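You operate a simulated robot arm through the tools that you are given. There is no shell and no other tool. Be economical: measure what you need, move in short steps, check, and stop when the job is done.

Carry out the task below with a simulated robot arm. There is one attempt and no reset: what you move stays moved.

## Task
Take the terminals box and leave it on the clear pane. Count the tape measures on the top of the blue-legged table, then put as many of the black coils from the top of the blue-legged table on the cream top of the brown dash. Put the blue carton on the returns shelf of the grey rack. Put one of the bolts from the top of the blue-legged table on the rusty bearing. Fetch the clear bulb from the top of the white shelf and set it on the top of the maroon trainer side shelf. Put the socket from the top of the white shelf on top of the sensors box. Put one of the brass thermostats from the top of the wooden work bench on top of the large white box. Fetch the yellow regulator and set it on the grey large bearing. Take the bottle labelled "de-icer" from the top of the wooden work bench and put it on the red tool cabinet top. Take the brown spark plug and put it on top of the red rubber bung. Pull the sliding washer lid open. Any order will do. Set down upright: terminals box, black coil, blue carton, clear bulb, bottle.

It is judged by the outcome, as a careful person would: the job done as asked, and still so three seconds after it is handed in. It fails if anything else is knocked over, pushed out of place, dropped, spilled or broken. A push-on lid holds only when it is set on centred and level and pressed home; a screw cap is set on level and turned clockwise until tight.

## Robot
A 6-joint arm with a two-finger gripper on a trunk, on a base that drives. Base frame: it is fixed to the floor where the robot stands at the start and does not move with it; the origin is under the middle of the robot, x ahead of it, y to its left, z up. Readings come in mm, rad, newtons and seconds.
Its first joint turns from -2.897 to 2.897 rad. Places, roughly: black coil [1000, 250, 750]; blue carton [1000, 0, 750]; bolt (6x2x2 cm) [1000, -200, 800]; brass thermostat [-7500, 1000, 750]; brown spark plug (3x3x8 cm) [-7100, 100, 900]; chain oil bottle, de-icer bottle, gear oil bottle, [-7500, 250, 1000]; clear bulb [-7500, 3250, 1000]; clear pane (21x12x1 cm) [600, 1100, 900]; cream top of the brown dash (50x16 cm) [-1580, 1880, 1040]; large bearing [-5500, -1500, 1000]; large white box [-7500, 750, 1000]; red rubber bung (4x4x4 cm) [-7000, -300, 900]; red tool cabinet top [-5400, -1400, 1000]; returns shelf of the grey rack [-1600, -1300, 600]; rusty bearing (6x6x3 cm) [600, 0, 800]; sensors box [-7500, 3250, 1000]; sliding washer lid [-400, -1400, 900]; socket [-7500, 3500, 1000]; tape measure [1000, 250, 750]; top of the maroon trainer side shelf (21x17 cm) [-5480, 1980, 880]; yellow regulator [-7250, 1250, 1000]. Payload 2.45 kg.
Tool frame: the origin (TCP) lies between the finger pads and is the grasp point; the fingertips stand 20 mm ahead of it; z points along the fingers, y is the line along which they close. The gripper opens to 140 mm. The gripper's body begins 168 mm behind the TCP.
Orientation is told as [roll, pitch, yaw] about the base's x, y, z axes, in that order, counted from this pose: with the fingers straight down and closing along the base's y, the tool's x points along the base's -x, its y along +y and its z along -z.

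## Interface
- The arm moves only by the tool step_arm. Its argument "steps" is a list of rows, each an object of numbers (a shift or turn left out is 0, a gripper value left out holds the last): "dx", "dy", "dz": the shift along the base's x, y, z in cm; "wx", "wy", "wz": the turn, a rotation vector about the base's x, y, z in rad; "hand": the gripper command, from -1 (fully open) to 1 (shut), values between in proportion. In form: [{"dx": .., "dy": .., "dz": .., "wx": .., "wy": .., "wz": .., "hand": ..}, ...]. A call has 1 to 12 rows; each row is the pose to reach, as a shift and turn from the pose commanded when the call began. A row lasts 0.2 s, in which the tool goes at most 50 mm and 0.15 rad; a call with a longer step from one row to the next is refused whole, and so is a gripper value outside its range. A pose out of reach is approached as far as the arm can. The call stops where the force on the tool passes 40 N (or 10 N more than at its start, if that is more) or the arm is blocked; 0.2 s more then pass. The fingers move at their own pace (about 45 mm/s each) and stop on an object; they squeeze with about 28 N. The grip force told is the motor's: it shows also when the fingers shut on nothing. Time passes only in rows, and 0.2 s behind the last, so rows that repeat a pose let the fingers close. It gives the time, the measured TCP pose, the force on the tool (base axes), the opening and the grip force at its end, in the units of the frame above (readings bear some noise), with the torque about the TCP (base axes, N m) and any sound that the robot's microphone picked up, and new pictures: "show" is both (left out), scene, wrist or none.
- Cameras (640 x 400 px; columns grow to the right, rows downward): "scene" is now at [-103.7, 114.1, 1151]; the picture's right is [-0.50, -0.87, 0.00], its down [-0.28, 0.16, -0.95] and it looks along [0.82, -0.47, -0.32] (base axes); focal length 214 px, centre (320, 200). "wrist" rides on the gripper at [78, 11, -209] in the tool frame; the picture's right is [-0.14, 0.99, 0.00], its down [-0.92, -0.13, -0.37] and it looks along [-0.36, -0.05, 0.93] (tool axes); focal length 280 px, centre (320, 200). There is no depth. A picture from a camera that has moved, and an enlarged one, comes with that camera's place and axes in the base frame and with its lens. The place of the scene camera against the robot may be out by one fixed shift of up to 25 mm in any direction.
- steer(legs): drives the robot by 1 to 6 legs, each [ahead, left, turn to the left] in mm, mm and rad, along the robot's own axes; the way and the turn of a leg run together, so that a leg with both is an arc; at most 1500 mm and 3.142 rad a leg. The arm and the cameras ride along, it lands a little off, and it stops where it bumps. It gives what a move gives, and a new picture of the scene camera.
- pan_tilt(pan, tilt): turns the head with the scene camera to pan (to the left, within 2.496 rad either way) and tilt (down, from -0.506 to 1.204), counted from straight ahead of the robot. It gives what a move gives, and a new picture of the scene camera.
- zoom(camera, box): a new picture of the part [left, top, right, bottom] of that camera's present view, enlarged. The clock stands still meanwhile.
- close_job(): hands the job in; it is judged then, once.

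Go step by step. Nothing tells you exact positions but the pictures and the camera data: compare them with the known pose of the tool, close in by small moves and look again before you grip or let go. The budget is 556 turns and 360 pictures, counting those below and the enlarged ones. Unless the task says otherwise, let go and move clear before handing in, and close with one line.

The tools are called as name(argument=value, ...) on one line, values as JSON. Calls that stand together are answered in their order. step_arm: Moves the arm, as the interface text tells. Its arguments: {"type":"object","properties":{"steps":{"type":"array","items":{"type":"object","properties":{"dx":{"type":"number"},"dy":{"type":"number"},"dz":{"type":"number"},"wx":{"type":"number"},"wy":{"type":"number"},"wz":{"type":"number"},"hand":{"type":"number"}}}},"show":{"type":"string","enum":["both","scene","wrist","none"]}},"required":["steps"]} The other tools are called the same way: steer (legs) drives the base; pan_tilt (pan, tilt) turns the head that bears the scene camera; zoom (camera, box) takes an enlarged picture of a part of a camera's view; close_job () hands the job in.

At the start:

```text
time_s: 0.0
eef_pos: [518.4, -351.5, 1171.6]
tool_rot: [0.0, 0.001, 0.0]
wrist_force: [0.0, -0.8, 1.2]
moment: [0.0, 0.0, -0.02]
gripper_width: 140.0
finger_force: 0.1
robot x, y, heading: [-1.2, 2.8, 0.003]
head pan, tilt: [-0.525, 0.33]
```

scene: 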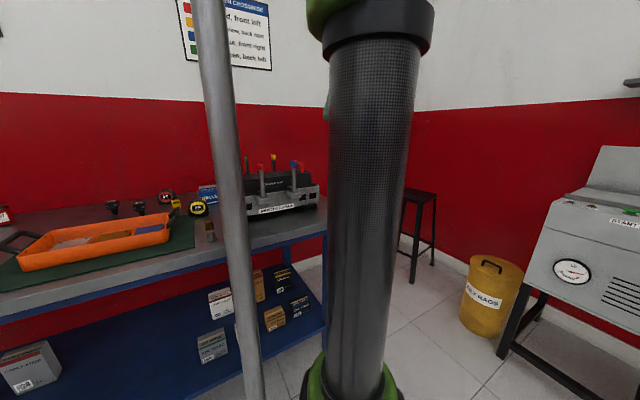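
wrist: 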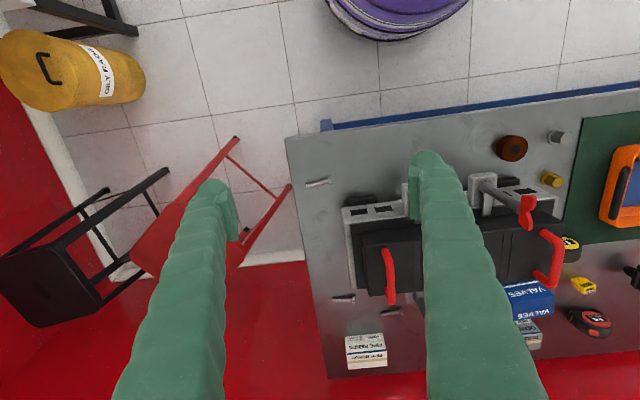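

I see the blue-legged table ahead with a tray, tape measures and black coils. I'll look around first with the head.

pan_tilt(pan=0.0, tilt=0.45)

pan_tilt(pan=0.7, tilt=0.45)

```text
time_s: 0.9
eef_pos: [519.3, -352.7, 1172.3]
tool_rot: [0.0, 0.001, 0.001]
wrist_force: [-0.6, -0.4, -0.4]
moment: [0.02, 0.0, 0.01]
gripper_width: 140.0
finger_force: 0.1
robot x, y, heading: [-2.3, 3.3, 0.002]
head pan, tilt: [0.0, 0.45]
camera scene: at [-92.5, 160.8, 1139.7], right [0.0, -1.0, 0.0], down [-0.44, 0.0, -0.9], along [0.9, 0.0, -0.44], focal length 214 px, centre (320, 200)
```

scene: 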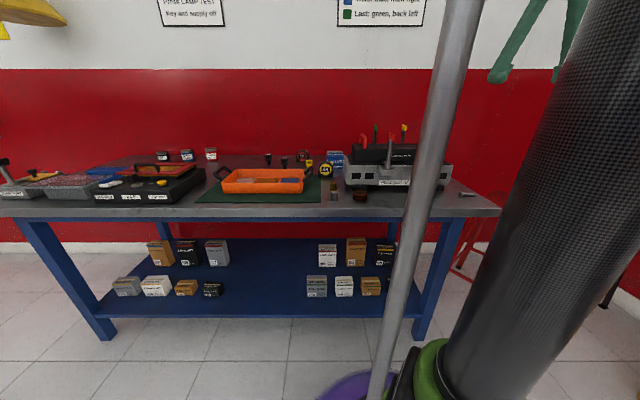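

```text
time_s: 2.0
eef_pos: [518.6, -352.1, 1171.7]
tool_rot: [0.002, 0.0, 0.001]
wrist_force: [0.1, -0.5, -0.8]
moment: [-0.02, 0.03, -0.03]
gripper_width: 140.4
finger_force: 0.0
robot x, y, heading: [-1.6, 1.2, -0.001]
head pan, tilt: [0.7, 0.45]
camera scene: at [-114.0, 220.0, 1139.7], right [0.64, -0.77, 0.0], down [-0.33, -0.28, -0.9], along [0.69, 0.58, -0.44], focal length 214 px, centre (320, 200)
```

scene: 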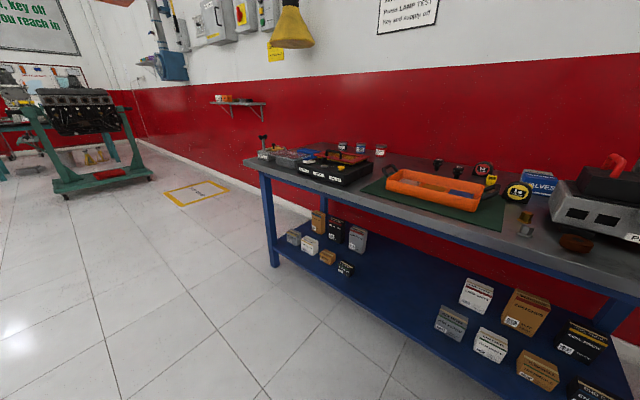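

The table has many items. I'll zoom for detail from the straight-ahead view.

zoom(camera="scene", box=[240, 120, 440, 245])

zoom(camera="scene", box=[420, 140, 640, 278])

```text
3.20 times, centred on (340, 182) of scene
camera zoom: at [-114.0, 220.0, 1139.7], right [0.64, -0.77, 0.0], down [-0.33, -0.28, -0.9], along [0.69, 0.58, -0.44], focal length 686 px, centre (256, 256)
```

zoom: 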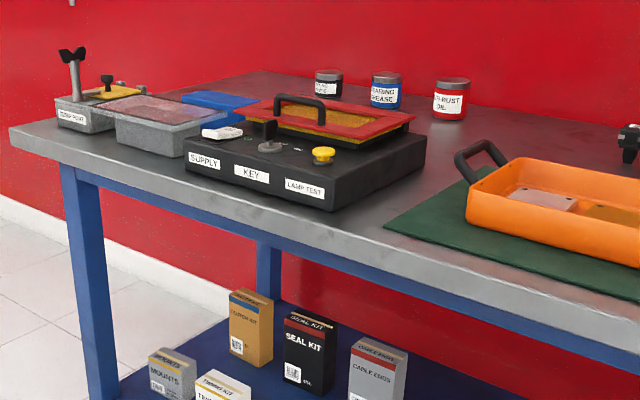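

```text
2.90 times, centred on (530, 209) of scene
camera zoom: at [-114.0, 220.0, 1139.7], right [0.64, -0.77, 0.0], down [-0.33, -0.28, -0.9], along [0.69, 0.58, -0.44], focal length 622 px, centre (-289, 174)
```

zoom: 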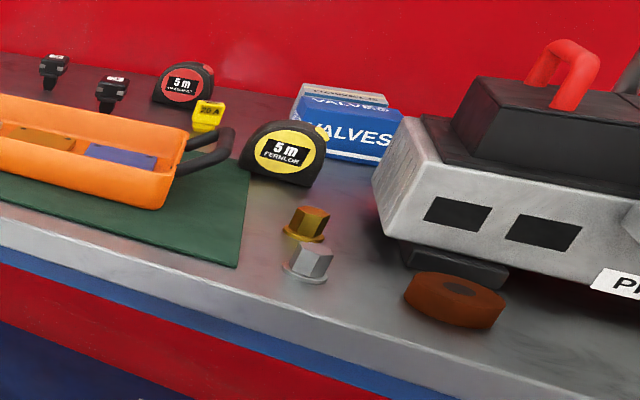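

I'll sweep the arm leftward high over the table to get top-down views.

step_arm(steps=[{"dy": 5, "dx": 1}, {"dy": 10, "dx": 2}, {"dy": 15, "dx": 3}, {"dy": 20, "dx": 4}, {"dy": 25, "dx": 5}, {"dy": 30, "dx": 6}, {"dy": 35, "dx": 7}, {"dy": 40, "dx": 8}, {"dy": 44, "dx": 9}, {"dy": 48, "dx": 10}], show="wrist")

```text
refused: row 1 steps farther than a row can; nothing moved
```

step_arm(steps=[{"dy": 4.8, "dx": 1}, {"dy": 9.6, "dx": 2}, {"dy": 14.4, "dx": 3}, {"dy": 19, "dx": 4}, {"dy": 23.6, "dx": 5}, {"dy": 28, "dx": 6}, {"dy": 32, "dx": 7}, {"dy": 36, "dx": 8}, {"dy": 40, "dx": 9}, {"dy": 44, "dx": 10}], show="wrist")

```text
time_s: 4.2
eef_pos: [618.3, 87.4, 1171.9]
tool_rot: [0.001, 0.001, -0.001]
wrist_force: [0.6, -0.7, -0.1]
moment: [0.04, 0.0, 0.01]
gripper_width: 140.2
finger_force: 0.1
robot x, y, heading: [-1.5, 1.7, -0.002]
head pan, tilt: [0.7, 0.45]
camera wrist: at [541.3, 98.0, 1380.8], right [0.14, 0.99, 0.0], down [0.92, -0.13, 0.37], along [0.37, -0.05, -0.93], focal length 280 px, centre (320, 200)
```

wrist: 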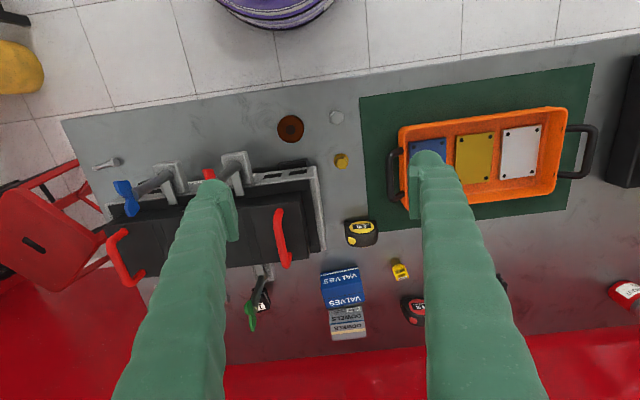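

zoom(camera="wrist", box=[220, 200, 420, 345])

step_arm(steps=[{"dy": 5}, {"dy": 10}, {"dy": 15}, {"dy": 20}, {"dy": 25}, {"dy": 30}, {"dy": 34, "dx": -2}, {"dy": 38, "dx": -4}], show="wrist")

```text
2.76 times, centred on (320, 272) of wrist
camera zoom: at [541.3, 98.0, 1380.8], right [0.14, 0.99, 0.0], down [0.92, -0.13, 0.37], along [0.37, -0.05, -0.93], focal length 774 px, centre (320, 0)
```

zoom: 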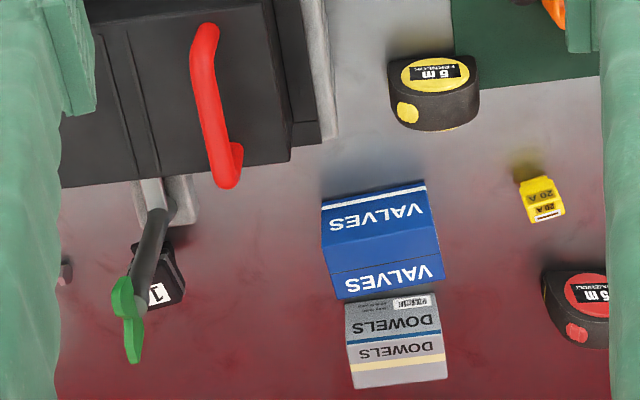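

```text
time_s: 6.0
eef_pos: [578.3, 468.1, 1171.5]
tool_rot: [0.001, 0.0, 0.0]
wrist_force: [-0.4, 0.1, -0.2]
moment: [0.07, 0.01, -0.04]
gripper_width: 140.1
finger_force: 0.2
robot x, y, heading: [1.2, 1.4, 0.002]
head pan, tilt: [0.7, 0.45]
camera wrist: at [501.0, 478.0, 1381.0], right [0.14, 0.99, 0.0], down [0.92, -0.13, 0.37], along [0.36, -0.05, -0.93], focal length 280 px, centre (320, 200)
```

wrist: 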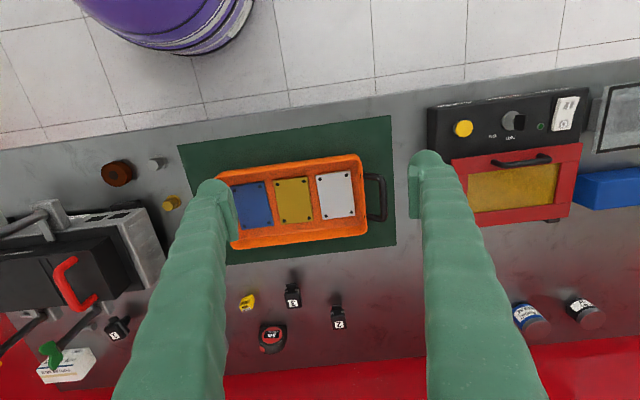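

step_arm(steps=[{"dy": 4.5, "dx": -2}, {"dy": 9, "dx": -4}, {"dy": 13.5, "dx": -6}, {"dy": 18, "dx": -8}, {"dy": 22, "dx": -10}, {"dy": 26, "dx": -12}], show="wrist")

pan_tilt(pan=-0.1, tilt=0.35)

zoom(camera="scene", box=[280, 100, 500, 238])

```text
time_s: 7.4
eef_pos: [459.3, 726.6, 1172.2]
tool_rot: [-0.001, 0.001, -0.002]
wrist_force: [-0.4, 0.5, 0.5]
moment: [0.11, 0.05, 0.01]
gripper_width: 140.0
finger_force: 0.1
robot x, y, heading: [0.1, 0.0, 0.0]
head pan, tilt: [0.7, 0.45]
camera wrist: at [381.2, 738.3, 1381.4], right [0.14, 0.99, 0.0], down [0.92, -0.13, 0.37], along [0.36, -0.05, -0.93], focal length 280 px, centre (320, 200)
```

wrist: 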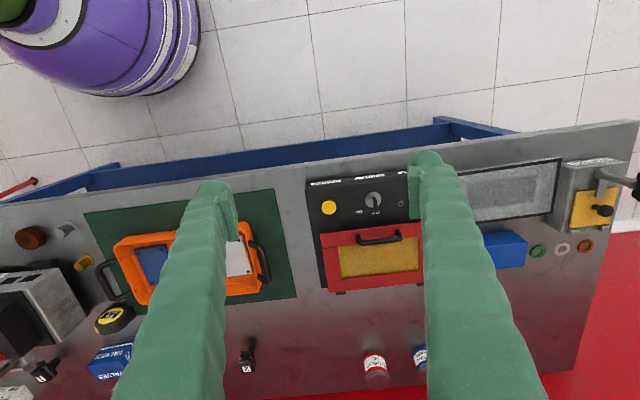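

```text
time_s: 8.6
eef_pos: [458.8, 727.3, 1171.1]
tool_rot: [0.001, 0.002, 0.0]
wrist_force: [-0.7, 0.0, -0.3]
moment: [0.0, 0.01, 0.04]
gripper_width: 140.2
finger_force: 0.0
robot x, y, heading: [0.2, 0.2, 0.001]
head pan, tilt: [-0.099, 0.351]
camera scene: at [-91.7, 152.0, 1148.9], right [-0.1, -1.0, 0.0], down [-0.34, 0.03, -0.94], along [0.93, -0.09, -0.34], focal length 214 px, centre (320, 200)
```

scene: 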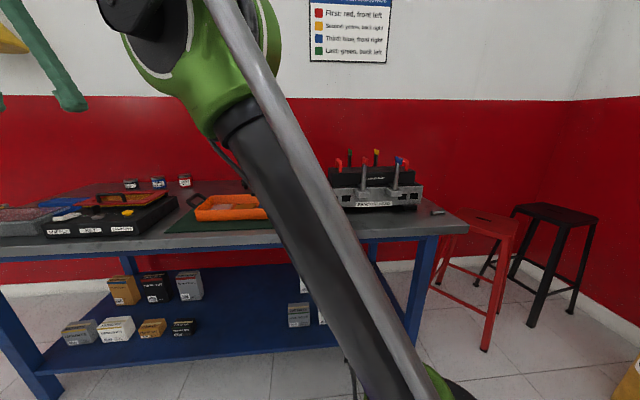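

```text
2.90 times, centred on (390, 169) of scene
camera zoom: at [-91.7, 152.0, 1148.9], right [-0.1, -1.0, 0.0], down [-0.34, 0.03, -0.94], along [0.93, -0.09, -0.34], focal length 622 px, centre (117, 290)
```

zoom: 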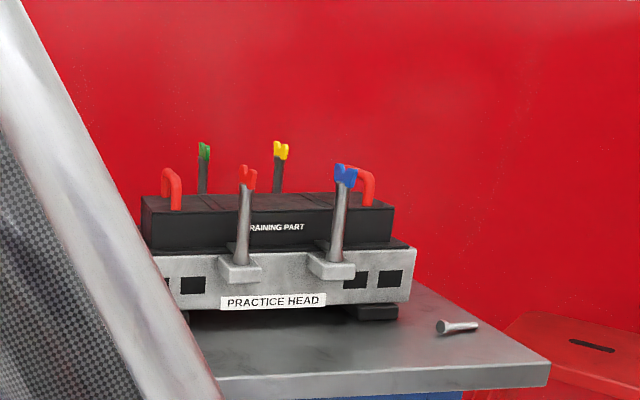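

I'll return the arm to the right and look behind the practice head.

step_arm(steps=[{"dy": -4.5, "dx": 2}, {"dy": -9, "dx": 4}, {"dy": -13.5, "dx": 6}, {"dy": -18, "dx": 8}, {"dy": -22, "dx": 10}, {"dy": -26, "dx": 12}, {"dy": -31, "dx": 13}, {"dy": -36, "dx": 14}, {"dy": -41, "dx": 14}, {"dy": -46, "dx": 14}, {"dy": -51, "dx": 15}, {"dy": -56, "dx": 16}], show="none")

step_arm(steps=[{"dy": -4.5, "dx": 1}, {"dy": -9, "dx": 2}, {"dy": -13.5, "dx": 3}, {"dy": -18, "dx": 4}, {"dy": -22.5, "dx": 5}, {"dy": -27, "dx": 6}, {"dy": -31, "dx": 7}, {"dy": -36, "dx": 8}], show="wrist")

```text
refused: row 7 steps farther than a row can; nothing moved
```

```text
refused: row 8 steps farther than a row can; nothing moved
```

step_arm(steps=[{"dy": -4.5, "dx": 2}, {"dy": -9, "dx": 4}, {"dy": -13.5, "dx": 6}, {"dy": -18, "dx": 8}, {"dy": -22, "dx": 10}, {"dy": -26, "dx": 12}, {"dy": -30.8, "dx": 13}, {"dy": -35.6, "dx": 14}, {"dy": -40.4, "dx": 14}, {"dy": -45.2, "dx": 14}, {"dy": -50, "dx": 15}, {"dy": -54.8, "dx": 16}], show="none")

step_arm(steps=[{"dy": -4.5, "dx": 1}, {"dy": -9, "dx": 2}, {"dy": -13.5, "dx": 3}, {"dy": -18, "dx": 4}, {"dy": -22.5, "dx": 5}, {"dy": -27, "dx": 6}, {"dy": -31, "dx": 7}, {"dy": -35, "dx": 8}], show="wrist")

```text
time_s: 11.2
eef_pos: [617.9, 180.2, 1171.9]
tool_rot: [0.0, 0.0, 0.0]
wrist_force: [-0.1, 0.7, -0.2]
moment: [-0.02, -0.02, 0.01]
gripper_width: 140.2
finger_force: 0.0
robot x, y, heading: [-0.8, 1.6, -0.003]
head pan, tilt: [-0.099, 0.351]
```

```text
time_s: 12.9
eef_pos: [698.7, -170.4, 1172.6]
tool_rot: [0.001, 0.001, 0.001]
wrist_force: [1.0, 0.5, 0.0]
moment: [-0.04, -0.06, 0.02]
gripper_width: 139.9
finger_force: 0.1
robot x, y, heading: [-3.4, 0.6, 0.001]
head pan, tilt: [-0.099, 0.351]
camera wrist: at [620.9, -159.2, 1381.2], right [0.14, 0.99, 0.0], down [0.92, -0.13, 0.37], along [0.37, -0.05, -0.93], focal length 280 px, centre (320, 200)
```

wrist: 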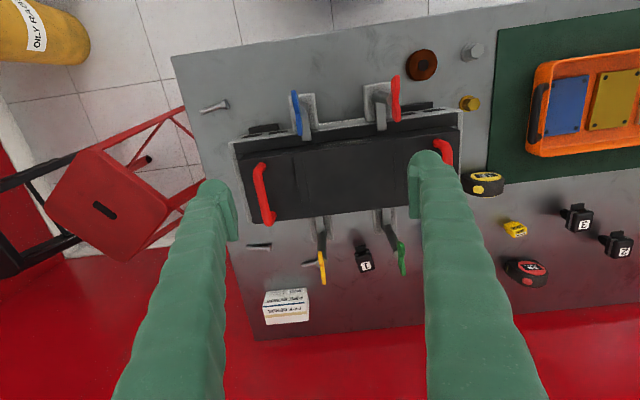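

Two tape measures visible so far (yellow, red) and three black coils (1–3). Now read the boxes on the lower shelf.

pan_tilt(pan=0.35, tilt=0.6)

zoom(camera="scene", box=[100, 180, 320, 318])

zoom(camera="scene", box=[320, 180, 540, 318])

```text
time_s: 13.8
eef_pos: [699.1, -170.5, 1173.0]
tool_rot: [0.001, -0.001, 0.001]
wrist_force: [-0.4, 0.6, -0.3]
moment: [0.03, -0.01, -0.03]
gripper_width: 139.9
finger_force: 0.1
robot x, y, heading: [2.3, 1.1, 0.004]
head pan, tilt: [0.351, 0.6]
camera scene: at [-101.2, 191.2, 1126.2], right [0.34, -0.94, 0.0], down [-0.53, -0.19, -0.83], along [0.78, 0.28, -0.56], focal length 214 px, centre (320, 200)
```

scene: 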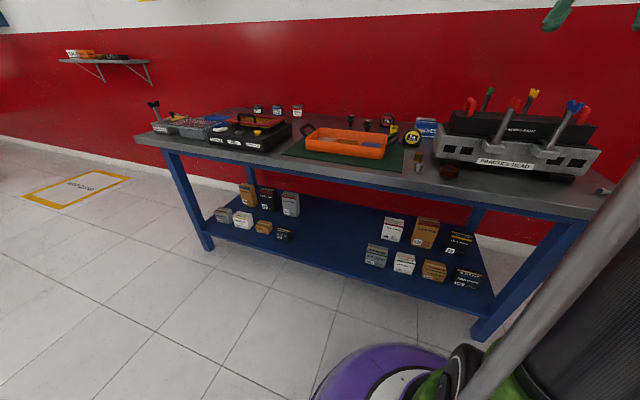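

```text
2.90 times, centred on (210, 249) of scene
camera zoom: at [-101.2, 191.2, 1126.2], right [0.34, -0.94, 0.0], down [-0.53, -0.19, -0.83], along [0.78, 0.28, -0.56], focal length 622 px, centre (639, 58)
```

zoom: 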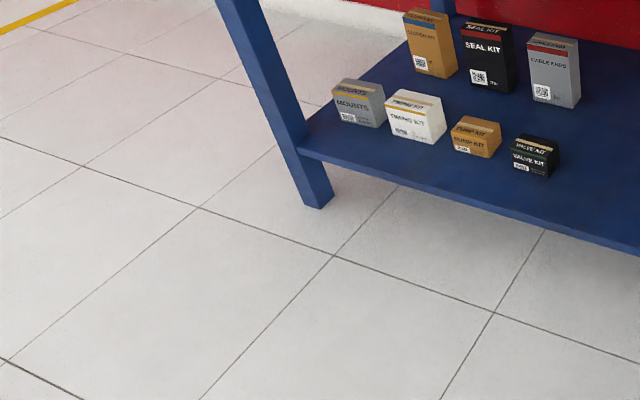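

```text
2.90 times, centred on (430, 249) of scene
camera zoom: at [-101.2, 191.2, 1126.2], right [0.34, -0.94, 0.0], down [-0.53, -0.19, -0.83], along [0.78, 0.28, -0.56], focal length 622 px, centre (1, 58)
```

zoom: 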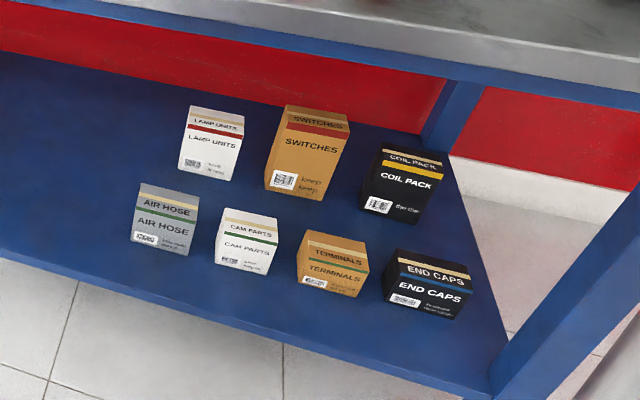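

Terminals box is on the lower shelf front row. First the bolt: front-right bolt at about (628,-364,810), bearing about (608,30,818). I'll back up 200 mm for reach.

steer(legs=[[-210, 0, 0]])

step_arm(steps=[{"dx": 4, "dy": -2, "wz": 0.14}, {"dx": 8, "dy": -4, "wz": 0.28}, {"dx": 12, "dy": -6, "wz": 0.42}, {"dx": 14, "dy": -9, "dz": -2, "wz": 0.56}, {"dx": 14, "dy": -12, "dz": -5, "wz": 0.7}, {"dx": 14, "dy": -15, "dz": -8, "wz": 0.84}, {"dx": 14, "dy": -17, "dz": -11, "wz": 0.98}, {"dx": 14, "dy": -19, "dz": -14, "wz": 1.12}, {"dx": 14, "dy": -19.4, "dz": -17, "wz": 1.26}, {"dx": 14, "dy": -19.4, "dz": -19, "wz": 1.4}, {"dx": 14, "dy": -19.4, "dz": -20, "wz": 1.54}, {"dx": 14, "dy": -19.4, "dz": -20, "wz": 1.67}], show="wrist")

```text
time_s: 15.5
eef_pos: [487.4, -169.9, 1172.3]
tool_rot: [-0.002, -0.002, 0.001]
wrist_force: [1.0, -0.1, 0.1]
moment: [-0.01, 0.01, 0.03]
gripper_width: 140.0
finger_force: 0.0
robot x, y, heading: [-216.2, -1.0, 0.003]
head pan, tilt: [0.351, 0.6]
camera scene: at [-312.9, 191.0, 1126.2], right [0.34, -0.94, 0.0], down [-0.53, -0.19, -0.82], along [0.77, 0.28, -0.57], focal length 214 px, centre (320, 200)
```

scene: 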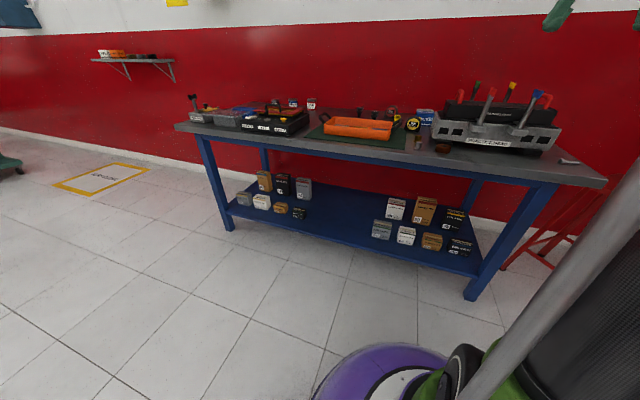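

```text
time_s: 18.1
eef_pos: [628.2, -364.1, 971.3]
tool_rot: [0.0, 0.0, 1.671]
wrist_force: [-0.2, 0.2, -0.3]
moment: [0.04, -0.02, -0.02]
gripper_width: 140.1
finger_force: 0.0
robot x, y, heading: [-213.7, 1.7, 0.0]
head pan, tilt: [0.351, 0.6]
camera wrist: at [625.1, -442.6, 1180.8], right [-1.0, 0.04, 0.0], down [0.03, 0.93, 0.37], along [0.01, 0.37, -0.93], focal length 280 px, centre (320, 200)
```

wrist: 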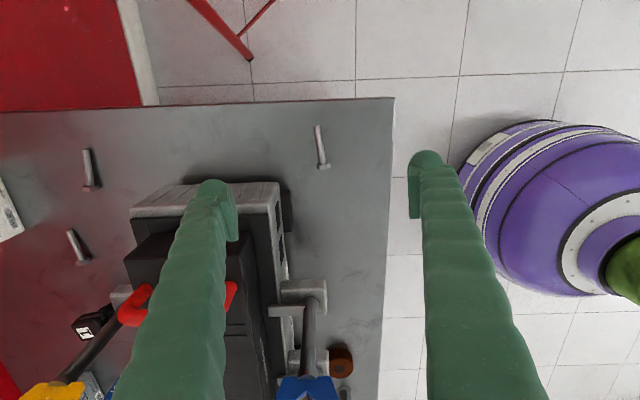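

Three bolts visible; target the front-right one at about (626,-371). I'll lower with partially closed fingers and look.

step_arm(steps=[{"dx": -0.1, "dy": -0.3, "dz": -2, "wz": 0.08, "hand": 0.2}, {"dx": -0.2, "dy": -0.7, "dz": -5, "wz": 0.08}, {"dx": -0.2, "dy": -0.7, "dz": -7.5, "wz": 0.08}, {"dx": -0.2, "dy": -0.7, "dz": -9.5, "wz": 0.08}, {"dx": -0.2, "dy": -0.7, "dz": -9.5, "wz": 0.08}], show="wrist")

```text
time_s: 19.3
eef_pos: [626.5, -371.1, 876.4]
tool_rot: [0.001, -0.001, 1.752]
wrist_force: [-0.2, -0.7, 0.2]
moment: [-0.03, 0.01, 0.01]
gripper_width: 56.3
finger_force: 0.1
robot x, y, heading: [-208.7, 0.0, 0.004]
head pan, tilt: [0.351, 0.6]
camera wrist: at [629.5, -449.2, 1085.3], right [-1.0, -0.04, 0.0], down [-0.04, 0.93, 0.37], along [-0.02, 0.37, -0.93], focal length 280 px, centre (320, 200)
```

wrist: 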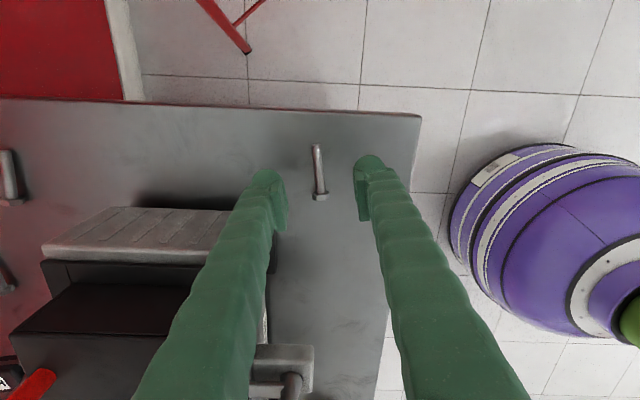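

step_arm(steps=[{"dz": -2.5}, {"dz": -4.5}, {"dz": -5.2}], show="wrist")

```text
time_s: 20.1
eef_pos: [626.5, -370.1, 825.0]
tool_rot: [-0.001, 0.001, 1.751]
wrist_force: [0.7, -0.1, -0.2]
moment: [-0.04, 0.03, 0.02]
gripper_width: 56.0
finger_force: 0.1
robot x, y, heading: [-208.9, 4.1, 0.003]
head pan, tilt: [0.351, 0.6]
camera wrist: at [629.9, -449.2, 1033.3], right [-1.0, -0.04, 0.0], down [-0.04, 0.93, 0.37], along [-0.02, 0.37, -0.93], focal length 280 px, centre (320, 200)
```

wrist: 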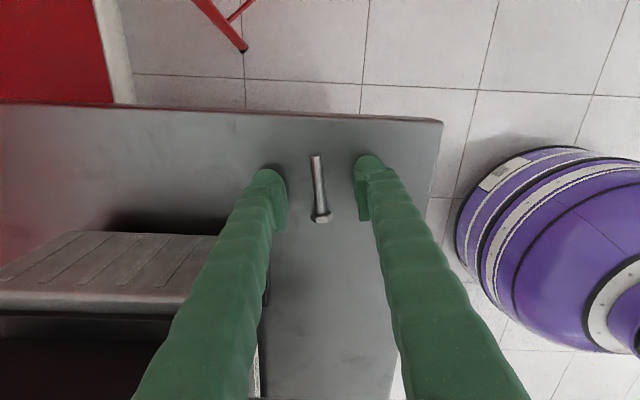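

step_arm(steps=[{"dz": -0.3, "hand": 1}, {"dz": -0.3}, {"dz": -0.3}, {"dz": -0.3}, {"dz": -0.3}], show="none")

step_arm(steps=[{"dz": 3}, {"dz": 7}, {"dz": 10}], show="wrist")

```text
time_s: 21.3
eef_pos: [626.2, -370.7, 821.3]
tool_rot: [0.0, 0.0, 1.751]
wrist_force: [-0.6, 0.3, 0.1]
moment: [0.02, -0.01, 0.02]
gripper_width: 7.2
finger_force: 28.1
robot x, y, heading: [-215.1, -1.5, -0.005]
head pan, tilt: [0.351, 0.6]
```

```text
time_s: 22.1
eef_pos: [625.5, -369.9, 921.9]
tool_rot: [0.0, 0.0, 1.751]
wrist_force: [0.2, -0.4, -0.5]
moment: [0.03, 0.03, -0.03]
gripper_width: 7.1
finger_force: 28.2
robot x, y, heading: [-214.2, 0.9, 0.006]
head pan, tilt: [0.351, 0.6]
camera wrist: at [629.5, -448.9, 1131.0], right [-1.0, -0.04, 0.0], down [-0.04, 0.93, 0.37], along [-0.02, 0.37, -0.93], focal length 280 px, centre (320, 200)
```

wrist: 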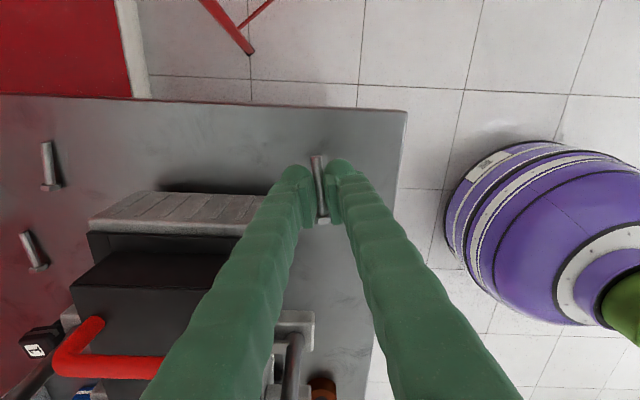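

Bolt is held. I'll raise above the levers, and move over the rusty bearing.

step_arm(steps=[{"dz": 4}, {"dz": 8}, {"dz": 12}, {"dz": 16}, {"dz": 18.5, "dy": 4}, {"dz": 18.5, "dy": 9}, {"dz": 18.5, "dy": 14}, {"dz": 18.5, "dy": 19}, {"dz": 18.5, "dy": 24}, {"dz": 18.5, "dy": 29}, {"dz": 18.5, "dy": 34}, {"dz": 18.5, "dy": 38, "dx": -1}], show="none")

step_arm(steps=[{"dy": 2.1, "dx": -0.7, "dz": -4}, {"dy": 2.1, "dx": -0.7, "dz": -8}, {"dy": 2.1, "dx": -0.7, "dz": -12}, {"dy": 2.1, "dx": -0.7, "dz": -16}, {"dy": 2.1, "dx": -0.7, "dz": -20}], show="both")

```text
time_s: 24.7
eef_pos: [616.0, 8.5, 1107.6]
tool_rot: [0.001, 0.0, 1.75]
wrist_force: [0.6, -1.5, -1.0]
moment: [0.09, 0.06, -0.02]
gripper_width: 7.2
finger_force: 27.8
robot x, y, heading: [-212.5, 1.8, -0.002]
head pan, tilt: [0.351, 0.6]
```

```text
time_s: 25.9
eef_pos: [609.9, 29.8, 905.7]
tool_rot: [0.001, 0.001, 1.751]
wrist_force: [-0.1, -0.6, -0.4]
moment: [0.02, -0.04, -0.01]
gripper_width: 7.2
finger_force: 28.0
robot x, y, heading: [-209.0, -5.3, -0.003]
head pan, tilt: [0.351, 0.6]
camera scene: at [-312.9, 191.1, 1126.2], right [0.34, -0.94, 0.0], down [-0.53, -0.19, -0.82], along [0.77, 0.28, -0.57], focal length 214 px, centre (320, 200)
camera wrist: at [612.7, -48.7, 1115.2], right [-1.0, -0.04, 0.0], down [-0.04, 0.93, 0.37], along [-0.02, 0.37, -0.93], focal length 280 px, centre (320, 200)
```

scene: 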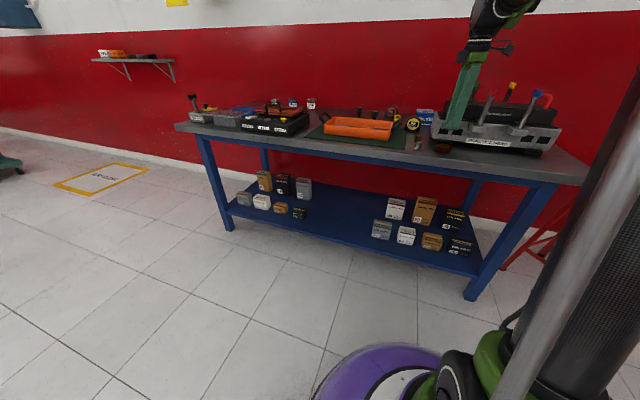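
wrist: 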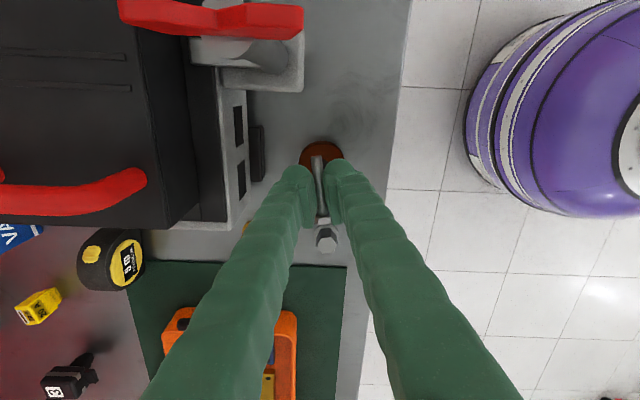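

step_arm(steps=[{"dx": -0.2, "dy": 0.1, "dz": -2}, {"dx": -0.2, "dy": 0.1, "dz": -4}, {"dx": -0.2, "dy": 0.1, "dz": -5.0}], show="wrist")

```text
time_s: 26.7
eef_pos: [607.5, 32.2, 856.0]
tool_rot: [0.0, -0.001, 1.752]
wrist_force: [0.0, 1.2, 0.2]
moment: [0.01, 0.02, 0.02]
gripper_width: 7.4
finger_force: 27.8
robot x, y, heading: [-211.2, 0.5, 0.001]
head pan, tilt: [0.351, 0.6]
camera wrist: at [610.7, -47.1, 1065.4], right [-1.0, -0.04, 0.0], down [-0.04, 0.93, 0.37], along [-0.02, 0.37, -0.93], focal length 280 px, centre (320, 200)
```

wrist: 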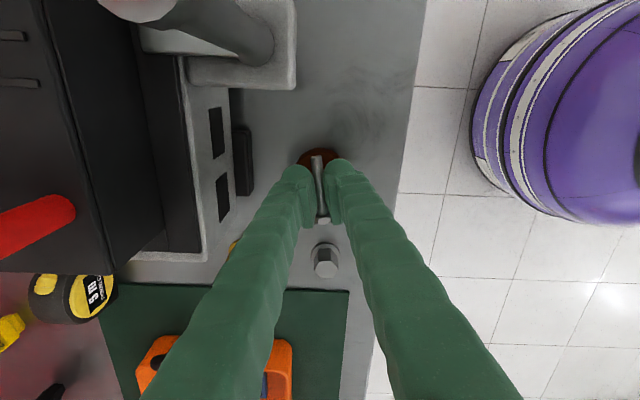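

step_arm(steps=[{"dz": -0.2}, {"dz": -0.4}], show="none")

step_arm(steps=[{"dz": -0.2}], show="none")

step_arm(steps=[{"dz": -0.2}], show="none")

```text
time_s: 27.3
eef_pos: [608.5, 30.5, 853.0]
tool_rot: [0.0, 0.0, 1.749]
wrist_force: [-0.4, 0.2, -0.8]
moment: [-0.05, 0.01, -0.04]
gripper_width: 7.3
finger_force: 28.3
robot x, y, heading: [-208.2, -2.6, 0.001]
head pan, tilt: [0.351, 0.6]
```

```text
time_s: 27.7
eef_pos: [606.2, 31.1, 850.1]
tool_rot: [0.001, 0.0, 1.751]
wrist_force: [0.0, -0.2, -0.8]
moment: [0.02, 0.01, -0.01]
gripper_width: 7.5
finger_force: 27.4
robot x, y, heading: [-213.9, 0.8, 0.004]
head pan, tilt: [0.351, 0.6]
```

```text
time_s: 28.1
eef_pos: [607.1, 30.8, 849.0]
tool_rot: [0.0, -0.001, 1.751]
wrist_force: [0.8, 0.3, -0.6]
moment: [-0.03, 0.0, -0.02]
gripper_width: 7.5
finger_force: 27.8
robot x, y, heading: [-211.5, -1.2, 0.002]
head pan, tilt: [0.351, 0.6]
```

step_arm(steps=[{"dz": -0.2}], show="none")

step_arm(steps=[{"dz": -0.2}], show="none")

step_arm(steps=[{"dz": -0.2}], show="none")

```text
time_s: 28.5
eef_pos: [606.6, 30.4, 846.8]
tool_rot: [0.0, 0.001, 1.751]
wrist_force: [-0.3, -0.8, 0.1]
moment: [0.02, 0.0, -0.01]
gripper_width: 7.6
finger_force: 28.0
robot x, y, heading: [-209.7, 0.9, 0.002]
head pan, tilt: [0.351, 0.6]
```

```text
time_s: 28.9
eef_pos: [607.0, 31.3, 844.6]
tool_rot: [0.0, 0.002, 1.751]
wrist_force: [0.4, 0.3, 0.1]
moment: [0.0, 0.04, 0.01]
gripper_width: 7.5
finger_force: 28.3
robot x, y, heading: [-212.3, -1.7, 0.002]
head pan, tilt: [0.351, 0.6]
```

```text
time_s: 29.3
eef_pos: [607.8, 31.7, 844.0]
tool_rot: [0.001, 0.0, 1.751]
wrist_force: [-0.3, -0.1, 0.0]
moment: [-0.02, -0.01, 0.01]
gripper_width: 7.3
finger_force: 27.8
robot x, y, heading: [-209.1, -1.3, 0.003]
head pan, tilt: [0.351, 0.6]
```

step_arm(steps=[{"dz": -0.2}], show="none")

step_arm(steps=[{"dz": -0.2}], show="none")

step_arm(steps=[{"dz": -0.2}], show="wrist")

```text
time_s: 29.7
eef_pos: [606.5, 30.7, 841.3]
tool_rot: [-0.001, 0.0, 1.752]
wrist_force: [2.7, -0.9, 19.1]
moment: [0.21, -0.03, 0.0]
gripper_width: 7.3
finger_force: 28.1
robot x, y, heading: [-209.6, 0.2, 0.001]
head pan, tilt: [0.351, 0.6]
```

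```text
time_s: 30.1
eef_pos: [606.3, 31.1, 839.8]
tool_rot: [-0.002, 0.0, 1.751]
wrist_force: [6.3, -1.4, 37.9]
moment: [0.16, -0.06, -0.01]
gripper_width: 7.8
finger_force: 28.1
robot x, y, heading: [-214.6, 0.6, 0.0]
head pan, tilt: [0.351, 0.6]
```

```text
time_s: 30.4
eef_pos: [606.4, 31.3, 841.1]
tool_rot: [-0.001, -0.001, 1.75]
wrist_force: [-3.5, -0.4, 23.6]
moment: [0.05, 0.1, 0.0]
gripper_width: 7.8
finger_force: 28.0
robot x, y, heading: [-213.3, -0.8, 0.0]
head pan, tilt: [0.351, 0.6]
stopped in row 1: the force on the tool passed its limit at 56 N (the readings are from after the stop); the commanded pose is now the measured one
camera wrist: at [609.8, -47.4, 1049.8], right [-1.0, -0.04, 0.0], down [-0.04, 0.93, 0.37], along [-0.01, 0.37, -0.93], focal length 280 px, centre (320, 200)
```

wrist: 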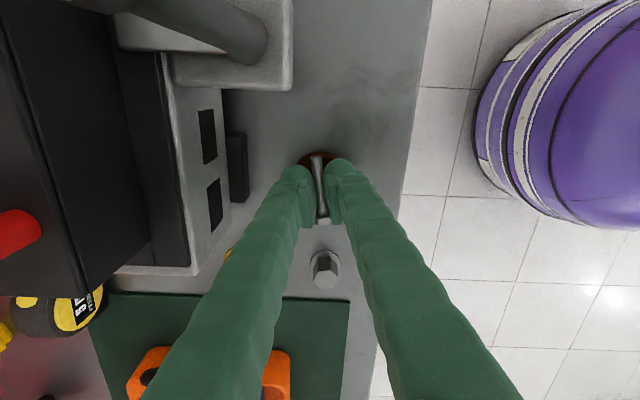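

Contact with the bearing at about 842. Release and back off.

step_arm(steps=[{"dz": 0.1, "hand": 0.6}, {"dz": 0.1}, {"dz": 0.1}, {"dz": 3}, {"dz": 7}, {"dz": 11}, {"dz": 15}], show="wrist")

```text
time_s: 32.0
eef_pos: [606.3, 30.4, 988.0]
tool_rot: [0.002, 0.0, 1.75]
wrist_force: [0.6, -0.2, -0.1]
moment: [-0.01, 0.03, -0.02]
gripper_width: 28.0
finger_force: 0.0
robot x, y, heading: [-209.2, 1.6, 0.002]
head pan, tilt: [0.351, 0.6]
camera wrist: at [610.4, -48.1, 1198.2], right [-1.0, -0.04, 0.0], down [-0.04, 0.93, 0.37], along [-0.01, 0.37, -0.93], focal length 280 px, centre (320, 200)
```

wrist: 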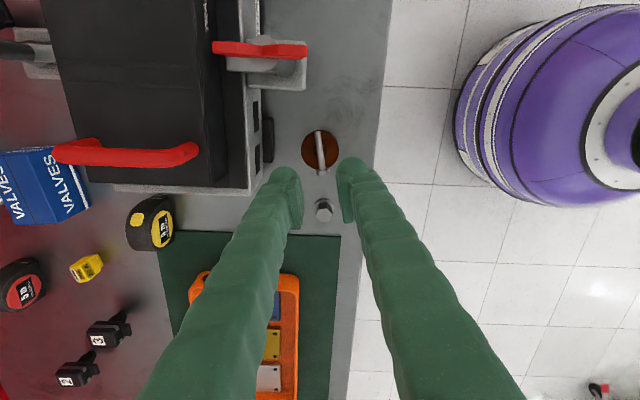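

Bolt rests across the bearing. Next, the terminals box on the lower shelf (around (750,-110,210)); I'll pull the arm back clear of the table and restore yaw.

step_arm(steps=[{"dz": 4, "wz": -0.146}, {"dz": 8, "wz": -0.292}, {"dz": 10, "dx": -2, "wz": -0.438}, {"dz": 10, "dx": -6, "wz": -0.584}, {"dz": 10, "dx": -10, "wz": -0.73}, {"dz": 10, "dx": -14, "wz": -0.876}, {"dz": 10, "dx": -18, "wz": -1.022}, {"dz": 10, "dx": -20, "wz": -1.168}, {"dz": 10, "dx": -20, "wz": -1.314}, {"dz": 10, "dx": -20, "wz": -1.46}, {"dz": 10, "dx": -20, "wz": -1.606}, {"dz": 10, "dx": -20, "wz": -1.75}], show="none")

steer(legs=[[0, -110, 0]])

```text
time_s: 34.6
eef_pos: [407.2, 31.1, 1089.7]
tool_rot: [-0.002, 0.0, -0.002]
wrist_force: [-0.3, -0.1, 0.2]
moment: [0.01, 0.02, 0.0]
gripper_width: 27.9
finger_force: 0.1
robot x, y, heading: [-209.4, -2.4, 0.005]
head pan, tilt: [0.351, 0.6]
```

```text
time_s: 35.8
eef_pos: [407.9, -77.7, 1090.1]
tool_rot: [-0.003, 0.001, 0.001]
wrist_force: [0.4, 0.4, -0.4]
moment: [0.01, 0.03, 0.0]
gripper_width: 28.2
finger_force: 0.0
robot x, y, heading: [-212.8, -113.4, 0.001]
head pan, tilt: [0.351, 0.6]
camera scene: at [-312.7, 81.4, 1126.2], right [0.34, -0.94, 0.0], down [-0.53, -0.19, -0.82], along [0.77, 0.28, -0.57], focal length 214 px, centre (320, 200)
```

scene: 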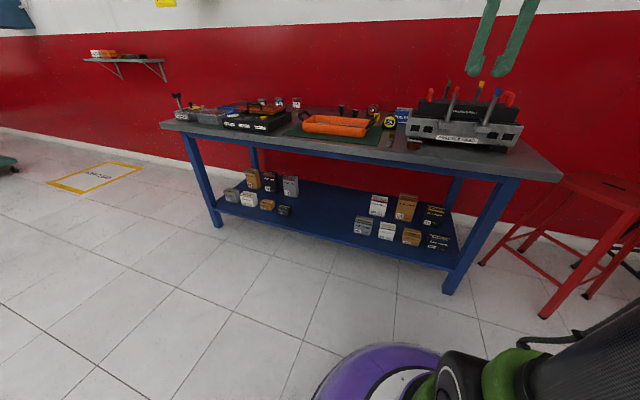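

step_arm(steps=[{"dz": -4.5, "wy": -0.12}, {"dz": -9, "wy": -0.24}, {"dz": -13.5, "wy": -0.36}, {"dz": -18, "wy": -0.48}, {"dz": -22.5, "wy": -0.6}, {"dz": -27, "wy": -0.72}, {"dz": -31.5, "wy": -0.8}, {"dz": -36, "wy": -0.8}, {"dz": -40.5, "wy": -0.8}, {"dz": -45, "wy": -0.8}, {"dz": -49.5, "wy": -0.8}, {"dz": -54, "wy": -0.8}], show="wrist")

```text
time_s: 38.4
eef_pos: [411.5, -78.8, 565.5]
tool_rot: [-0.002, -0.798, 0.003]
wrist_force: [-0.3, -0.3, 0.5]
moment: [-0.03, 0.0, 0.01]
gripper_width: 27.9
finger_force: 0.0
out of reach, approached as far as the arm can: row 12
robot x, y, heading: [-212.9, -111.9, 0.005]
head pan, tilt: [0.351, 0.6]
camera wrist: at [206.1, -67.3, 655.0], right [0.1, 0.99, 0.1], down [0.38, -0.13, 0.92], along [0.92, -0.05, -0.39], focal length 280 px, centre (320, 200)
```

wrist: 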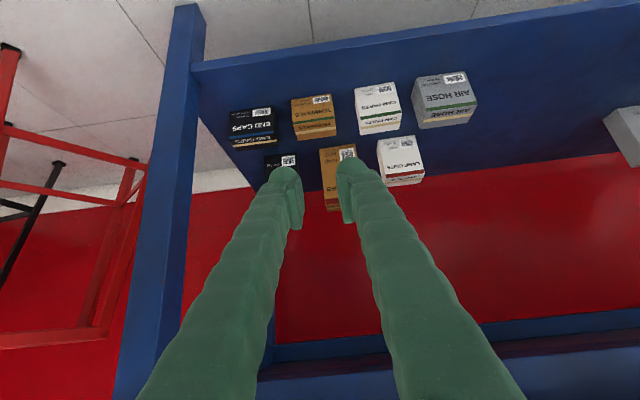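

The box appears around x 710–765, y −90, z 180–257. Approaching in steps.

step_arm(steps=[{"dx": 3, "dz": -3, "dy": -0.2, "hand": -0.6}, {"dx": 6, "dz": -7, "dy": -0.5}, {"dx": 9, "dz": -11, "dy": -0.8}, {"dx": 12, "dz": -14.5, "dy": -1}, {"dx": 15, "dz": -18, "dy": -1.1}, {"dx": 18, "dz": -21, "dy": -1.1}], show="both")

```text
time_s: 39.8
eef_pos: [659.2, -86.4, 423.8]
tool_rot: [-0.004, -0.786, 0.003]
wrist_force: [-0.5, -0.4, 0.8]
moment: [0.02, -0.05, -0.03]
gripper_width: 111.7
finger_force: 0.1
out of reach, approached as far as the arm can: row 1, 2, 3, 4, 5, 6
robot x, y, heading: [-209.0, -110.8, 0.0]
head pan, tilt: [0.351, 0.6]
camera scene: at [-312.7, 81.4, 1126.1], right [0.34, -0.94, 0.0], down [-0.53, -0.19, -0.83], along [0.77, 0.28, -0.56], focal length 214 px, centre (320, 200)
camera wrist: at [455.5, -74.7, 517.5], right [0.1, 0.99, 0.1], down [0.39, -0.13, 0.91], along [0.92, -0.05, -0.4], focal length 280 px, centre (320, 200)
```

scene: 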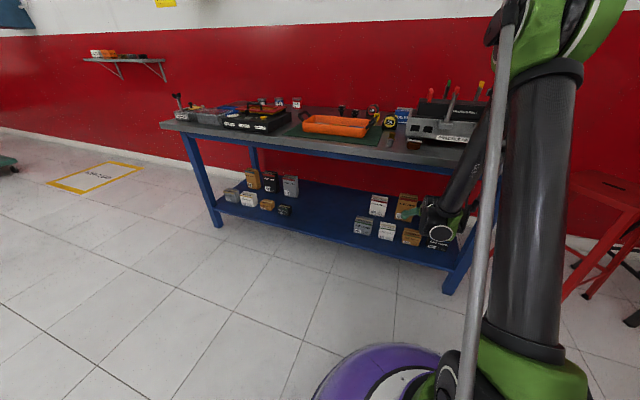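
wrist: 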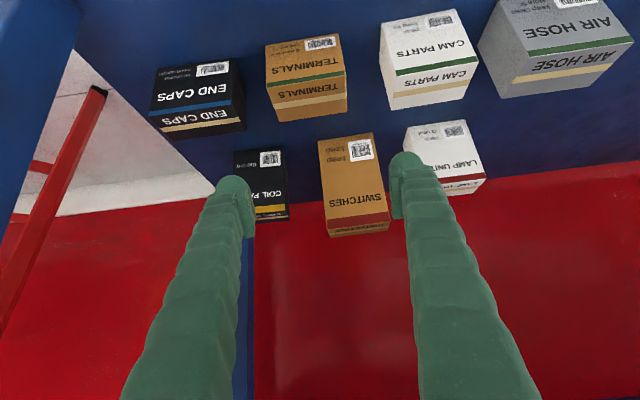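

The arm hit a fold limit here; I'll extend further forward, staying above the boxes, to see if the reach opens up.

step_arm(steps=[{"dx": 4}, {"dx": 8}, {"dx": 11}], show="none")

```text
time_s: 40.6
eef_pos: [769.4, -86.2, 426.8]
tool_rot: [-0.002, -0.799, 0.001]
wrist_force: [-0.3, -0.6, 0.3]
moment: [0.0, 0.0, 0.02]
gripper_width: 111.8
finger_force: 0.0
robot x, y, heading: [-210.3, -106.6, 0.009]
head pan, tilt: [0.351, 0.6]
```

step_arm(steps=[{"dx": -1, "dz": -4}, {"dx": -2, "dz": -8}, {"dx": -3, "dz": -11}], show="wrist")

```text
time_s: 41.4
eef_pos: [748.2, -84.8, 321.7]
tool_rot: [-0.002, -0.796, 0.002]
wrist_force: [1.3, -0.2, -1.1]
moment: [0.01, 0.01, 0.01]
gripper_width: 111.8
finger_force: 0.0
out of reach, approached as far as the arm can: row 3
robot x, y, heading: [-208.1, -104.8, 0.003]
head pan, tilt: [0.351, 0.6]
camera wrist: at [544.6, -73.3, 413.3], right [0.1, 0.99, 0.1], down [0.38, -0.13, 0.92], along [0.92, -0.05, -0.39], focal length 280 px, centre (320, 200)
```

wrist: 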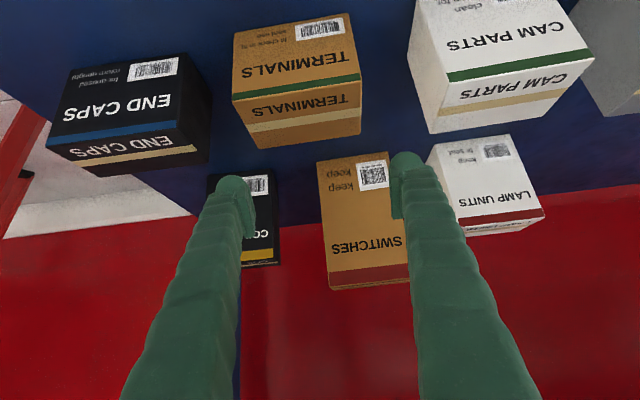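

The box is square to the axes: centre ≈(734,−92), z 180–256, ~92 mm wide. I'll back the base 110 mm so the arm can extend lower.

steer(legs=[[-110, 0, 0]])

step_arm(steps=[{"dx": 4, "dy": -0.3, "dz": 0}, {"dx": 7, "dy": -0.6, "dz": 0}, {"dx": 9, "dy": -0.6, "dz": -1}], show="none")

```text
time_s: 42.6
eef_pos: [638.0, -85.6, 322.8]
tool_rot: [-0.001, -0.796, 0.003]
wrist_force: [-0.1, -0.5, -0.1]
moment: [0.02, 0.01, 0.02]
gripper_width: 112.0
finger_force: 0.1
robot x, y, heading: [-325.3, -111.5, 0.006]
head pan, tilt: [0.351, 0.6]
camera scene: at [-422.7, 81.3, 1126.2], right [0.34, -0.94, 0.0], down [-0.53, -0.19, -0.82], along [0.77, 0.28, -0.57], focal length 214 px, centre (320, 200)
```

scene: 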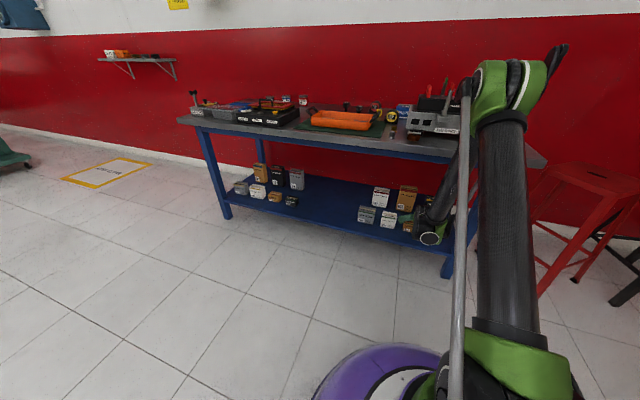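

```text
time_s: 43.4
eef_pos: [729.7, -90.7, 312.7]
tool_rot: [-0.003, -0.797, 0.001]
wrist_force: [-0.4, 0.3, -0.1]
moment: [-0.01, 0.01, -0.03]
gripper_width: 112.1
finger_force: 0.0
robot x, y, heading: [-323.7, -108.8, 0.003]
head pan, tilt: [0.351, 0.6]
```

step_arm(steps=[{"dx": 0.2, "dz": -2}, {"dx": 0.2, "dz": -4}], show="wrist")

```text
time_s: 44.0
eef_pos: [730.1, -91.7, 273.2]
tool_rot: [-0.001, -0.796, 0.001]
wrist_force: [0.0, -0.4, 0.0]
moment: [-0.01, -0.01, 0.03]
gripper_width: 112.0
finger_force: 0.0
robot x, y, heading: [-320.5, -109.5, 0.005]
head pan, tilt: [0.351, 0.6]
camera wrist: at [527.1, -80.4, 363.6], right [0.1, 0.99, 0.1], down [0.38, -0.13, 0.92], along [0.92, -0.05, -0.39], focal length 280 px, centre (320, 200)
```

wrist: 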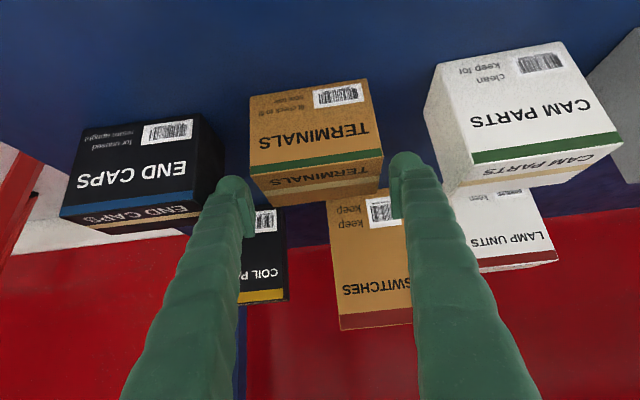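

step_arm(steps=[{"dx": 0.1, "dy": 0.1, "dz": -2}, {"dx": 0.2, "dy": 0.1, "dz": -3.5}, {"dx": 0.3, "dy": 0.1, "dz": -5}], show="wrist")

```text
time_s: 44.8
eef_pos: [733.7, -90.8, 223.6]
tool_rot: [-0.002, -0.795, 0.002]
wrist_force: [0.8, -0.4, -0.7]
moment: [-0.02, 0.0, 0.0]
gripper_width: 112.2
finger_force: 0.1
robot x, y, heading: [-318.3, -108.8, 0.0]
head pan, tilt: [0.351, 0.6]
camera wrist: at [530.0, -78.8, 313.6], right [0.1, 0.99, 0.1], down [0.38, -0.13, 0.92], along [0.92, -0.05, -0.39], focal length 280 px, centre (320, 200)
```

wrist: 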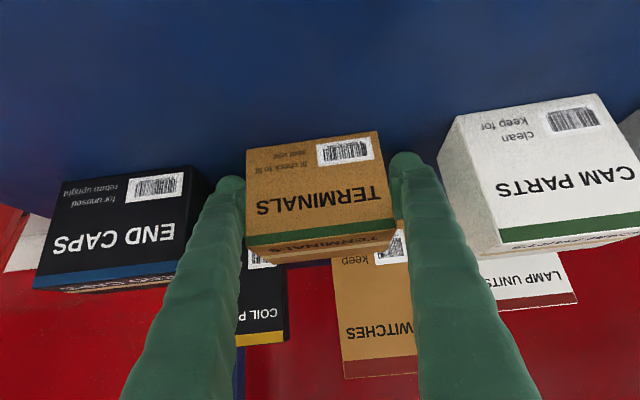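

step_arm(steps=[{"hand": 1}, {"hand": 1}, {"hand": 1}, {"hand": 1}], show="none")

step_arm(steps=[{"dz": 1}, {"dz": 3}, {"dz": 6}], show="wrist")

```text
time_s: 45.8
eef_pos: [734.4, -90.3, 223.2]
tool_rot: [-0.003, -0.797, 0.0]
wrist_force: [0.2, 0.0, -0.2]
moment: [-0.04, -0.01, 0.04]
gripper_width: 100.3
finger_force: 27.7
robot x, y, heading: [-321.2, -109.6, -0.003]
head pan, tilt: [0.351, 0.6]
```

```text
time_s: 46.6
eef_pos: [734.7, -90.9, 282.9]
tool_rot: [-0.002, -0.795, 0.001]
wrist_force: [-0.3, -0.2, -2.0]
moment: [0.0, 0.0, 0.0]
gripper_width: 100.1
finger_force: 27.8
robot x, y, heading: [-316.5, -111.0, 0.002]
head pan, tilt: [0.351, 0.6]
camera wrist: at [530.3, -78.7, 374.0], right [0.1, 0.99, 0.1], down [0.38, -0.13, 0.92], along [0.92, -0.05, -0.39], focal length 280 px, centre (320, 200)
```

wrist: 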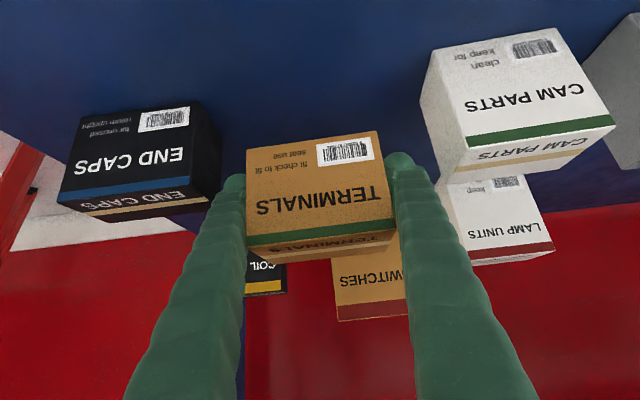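

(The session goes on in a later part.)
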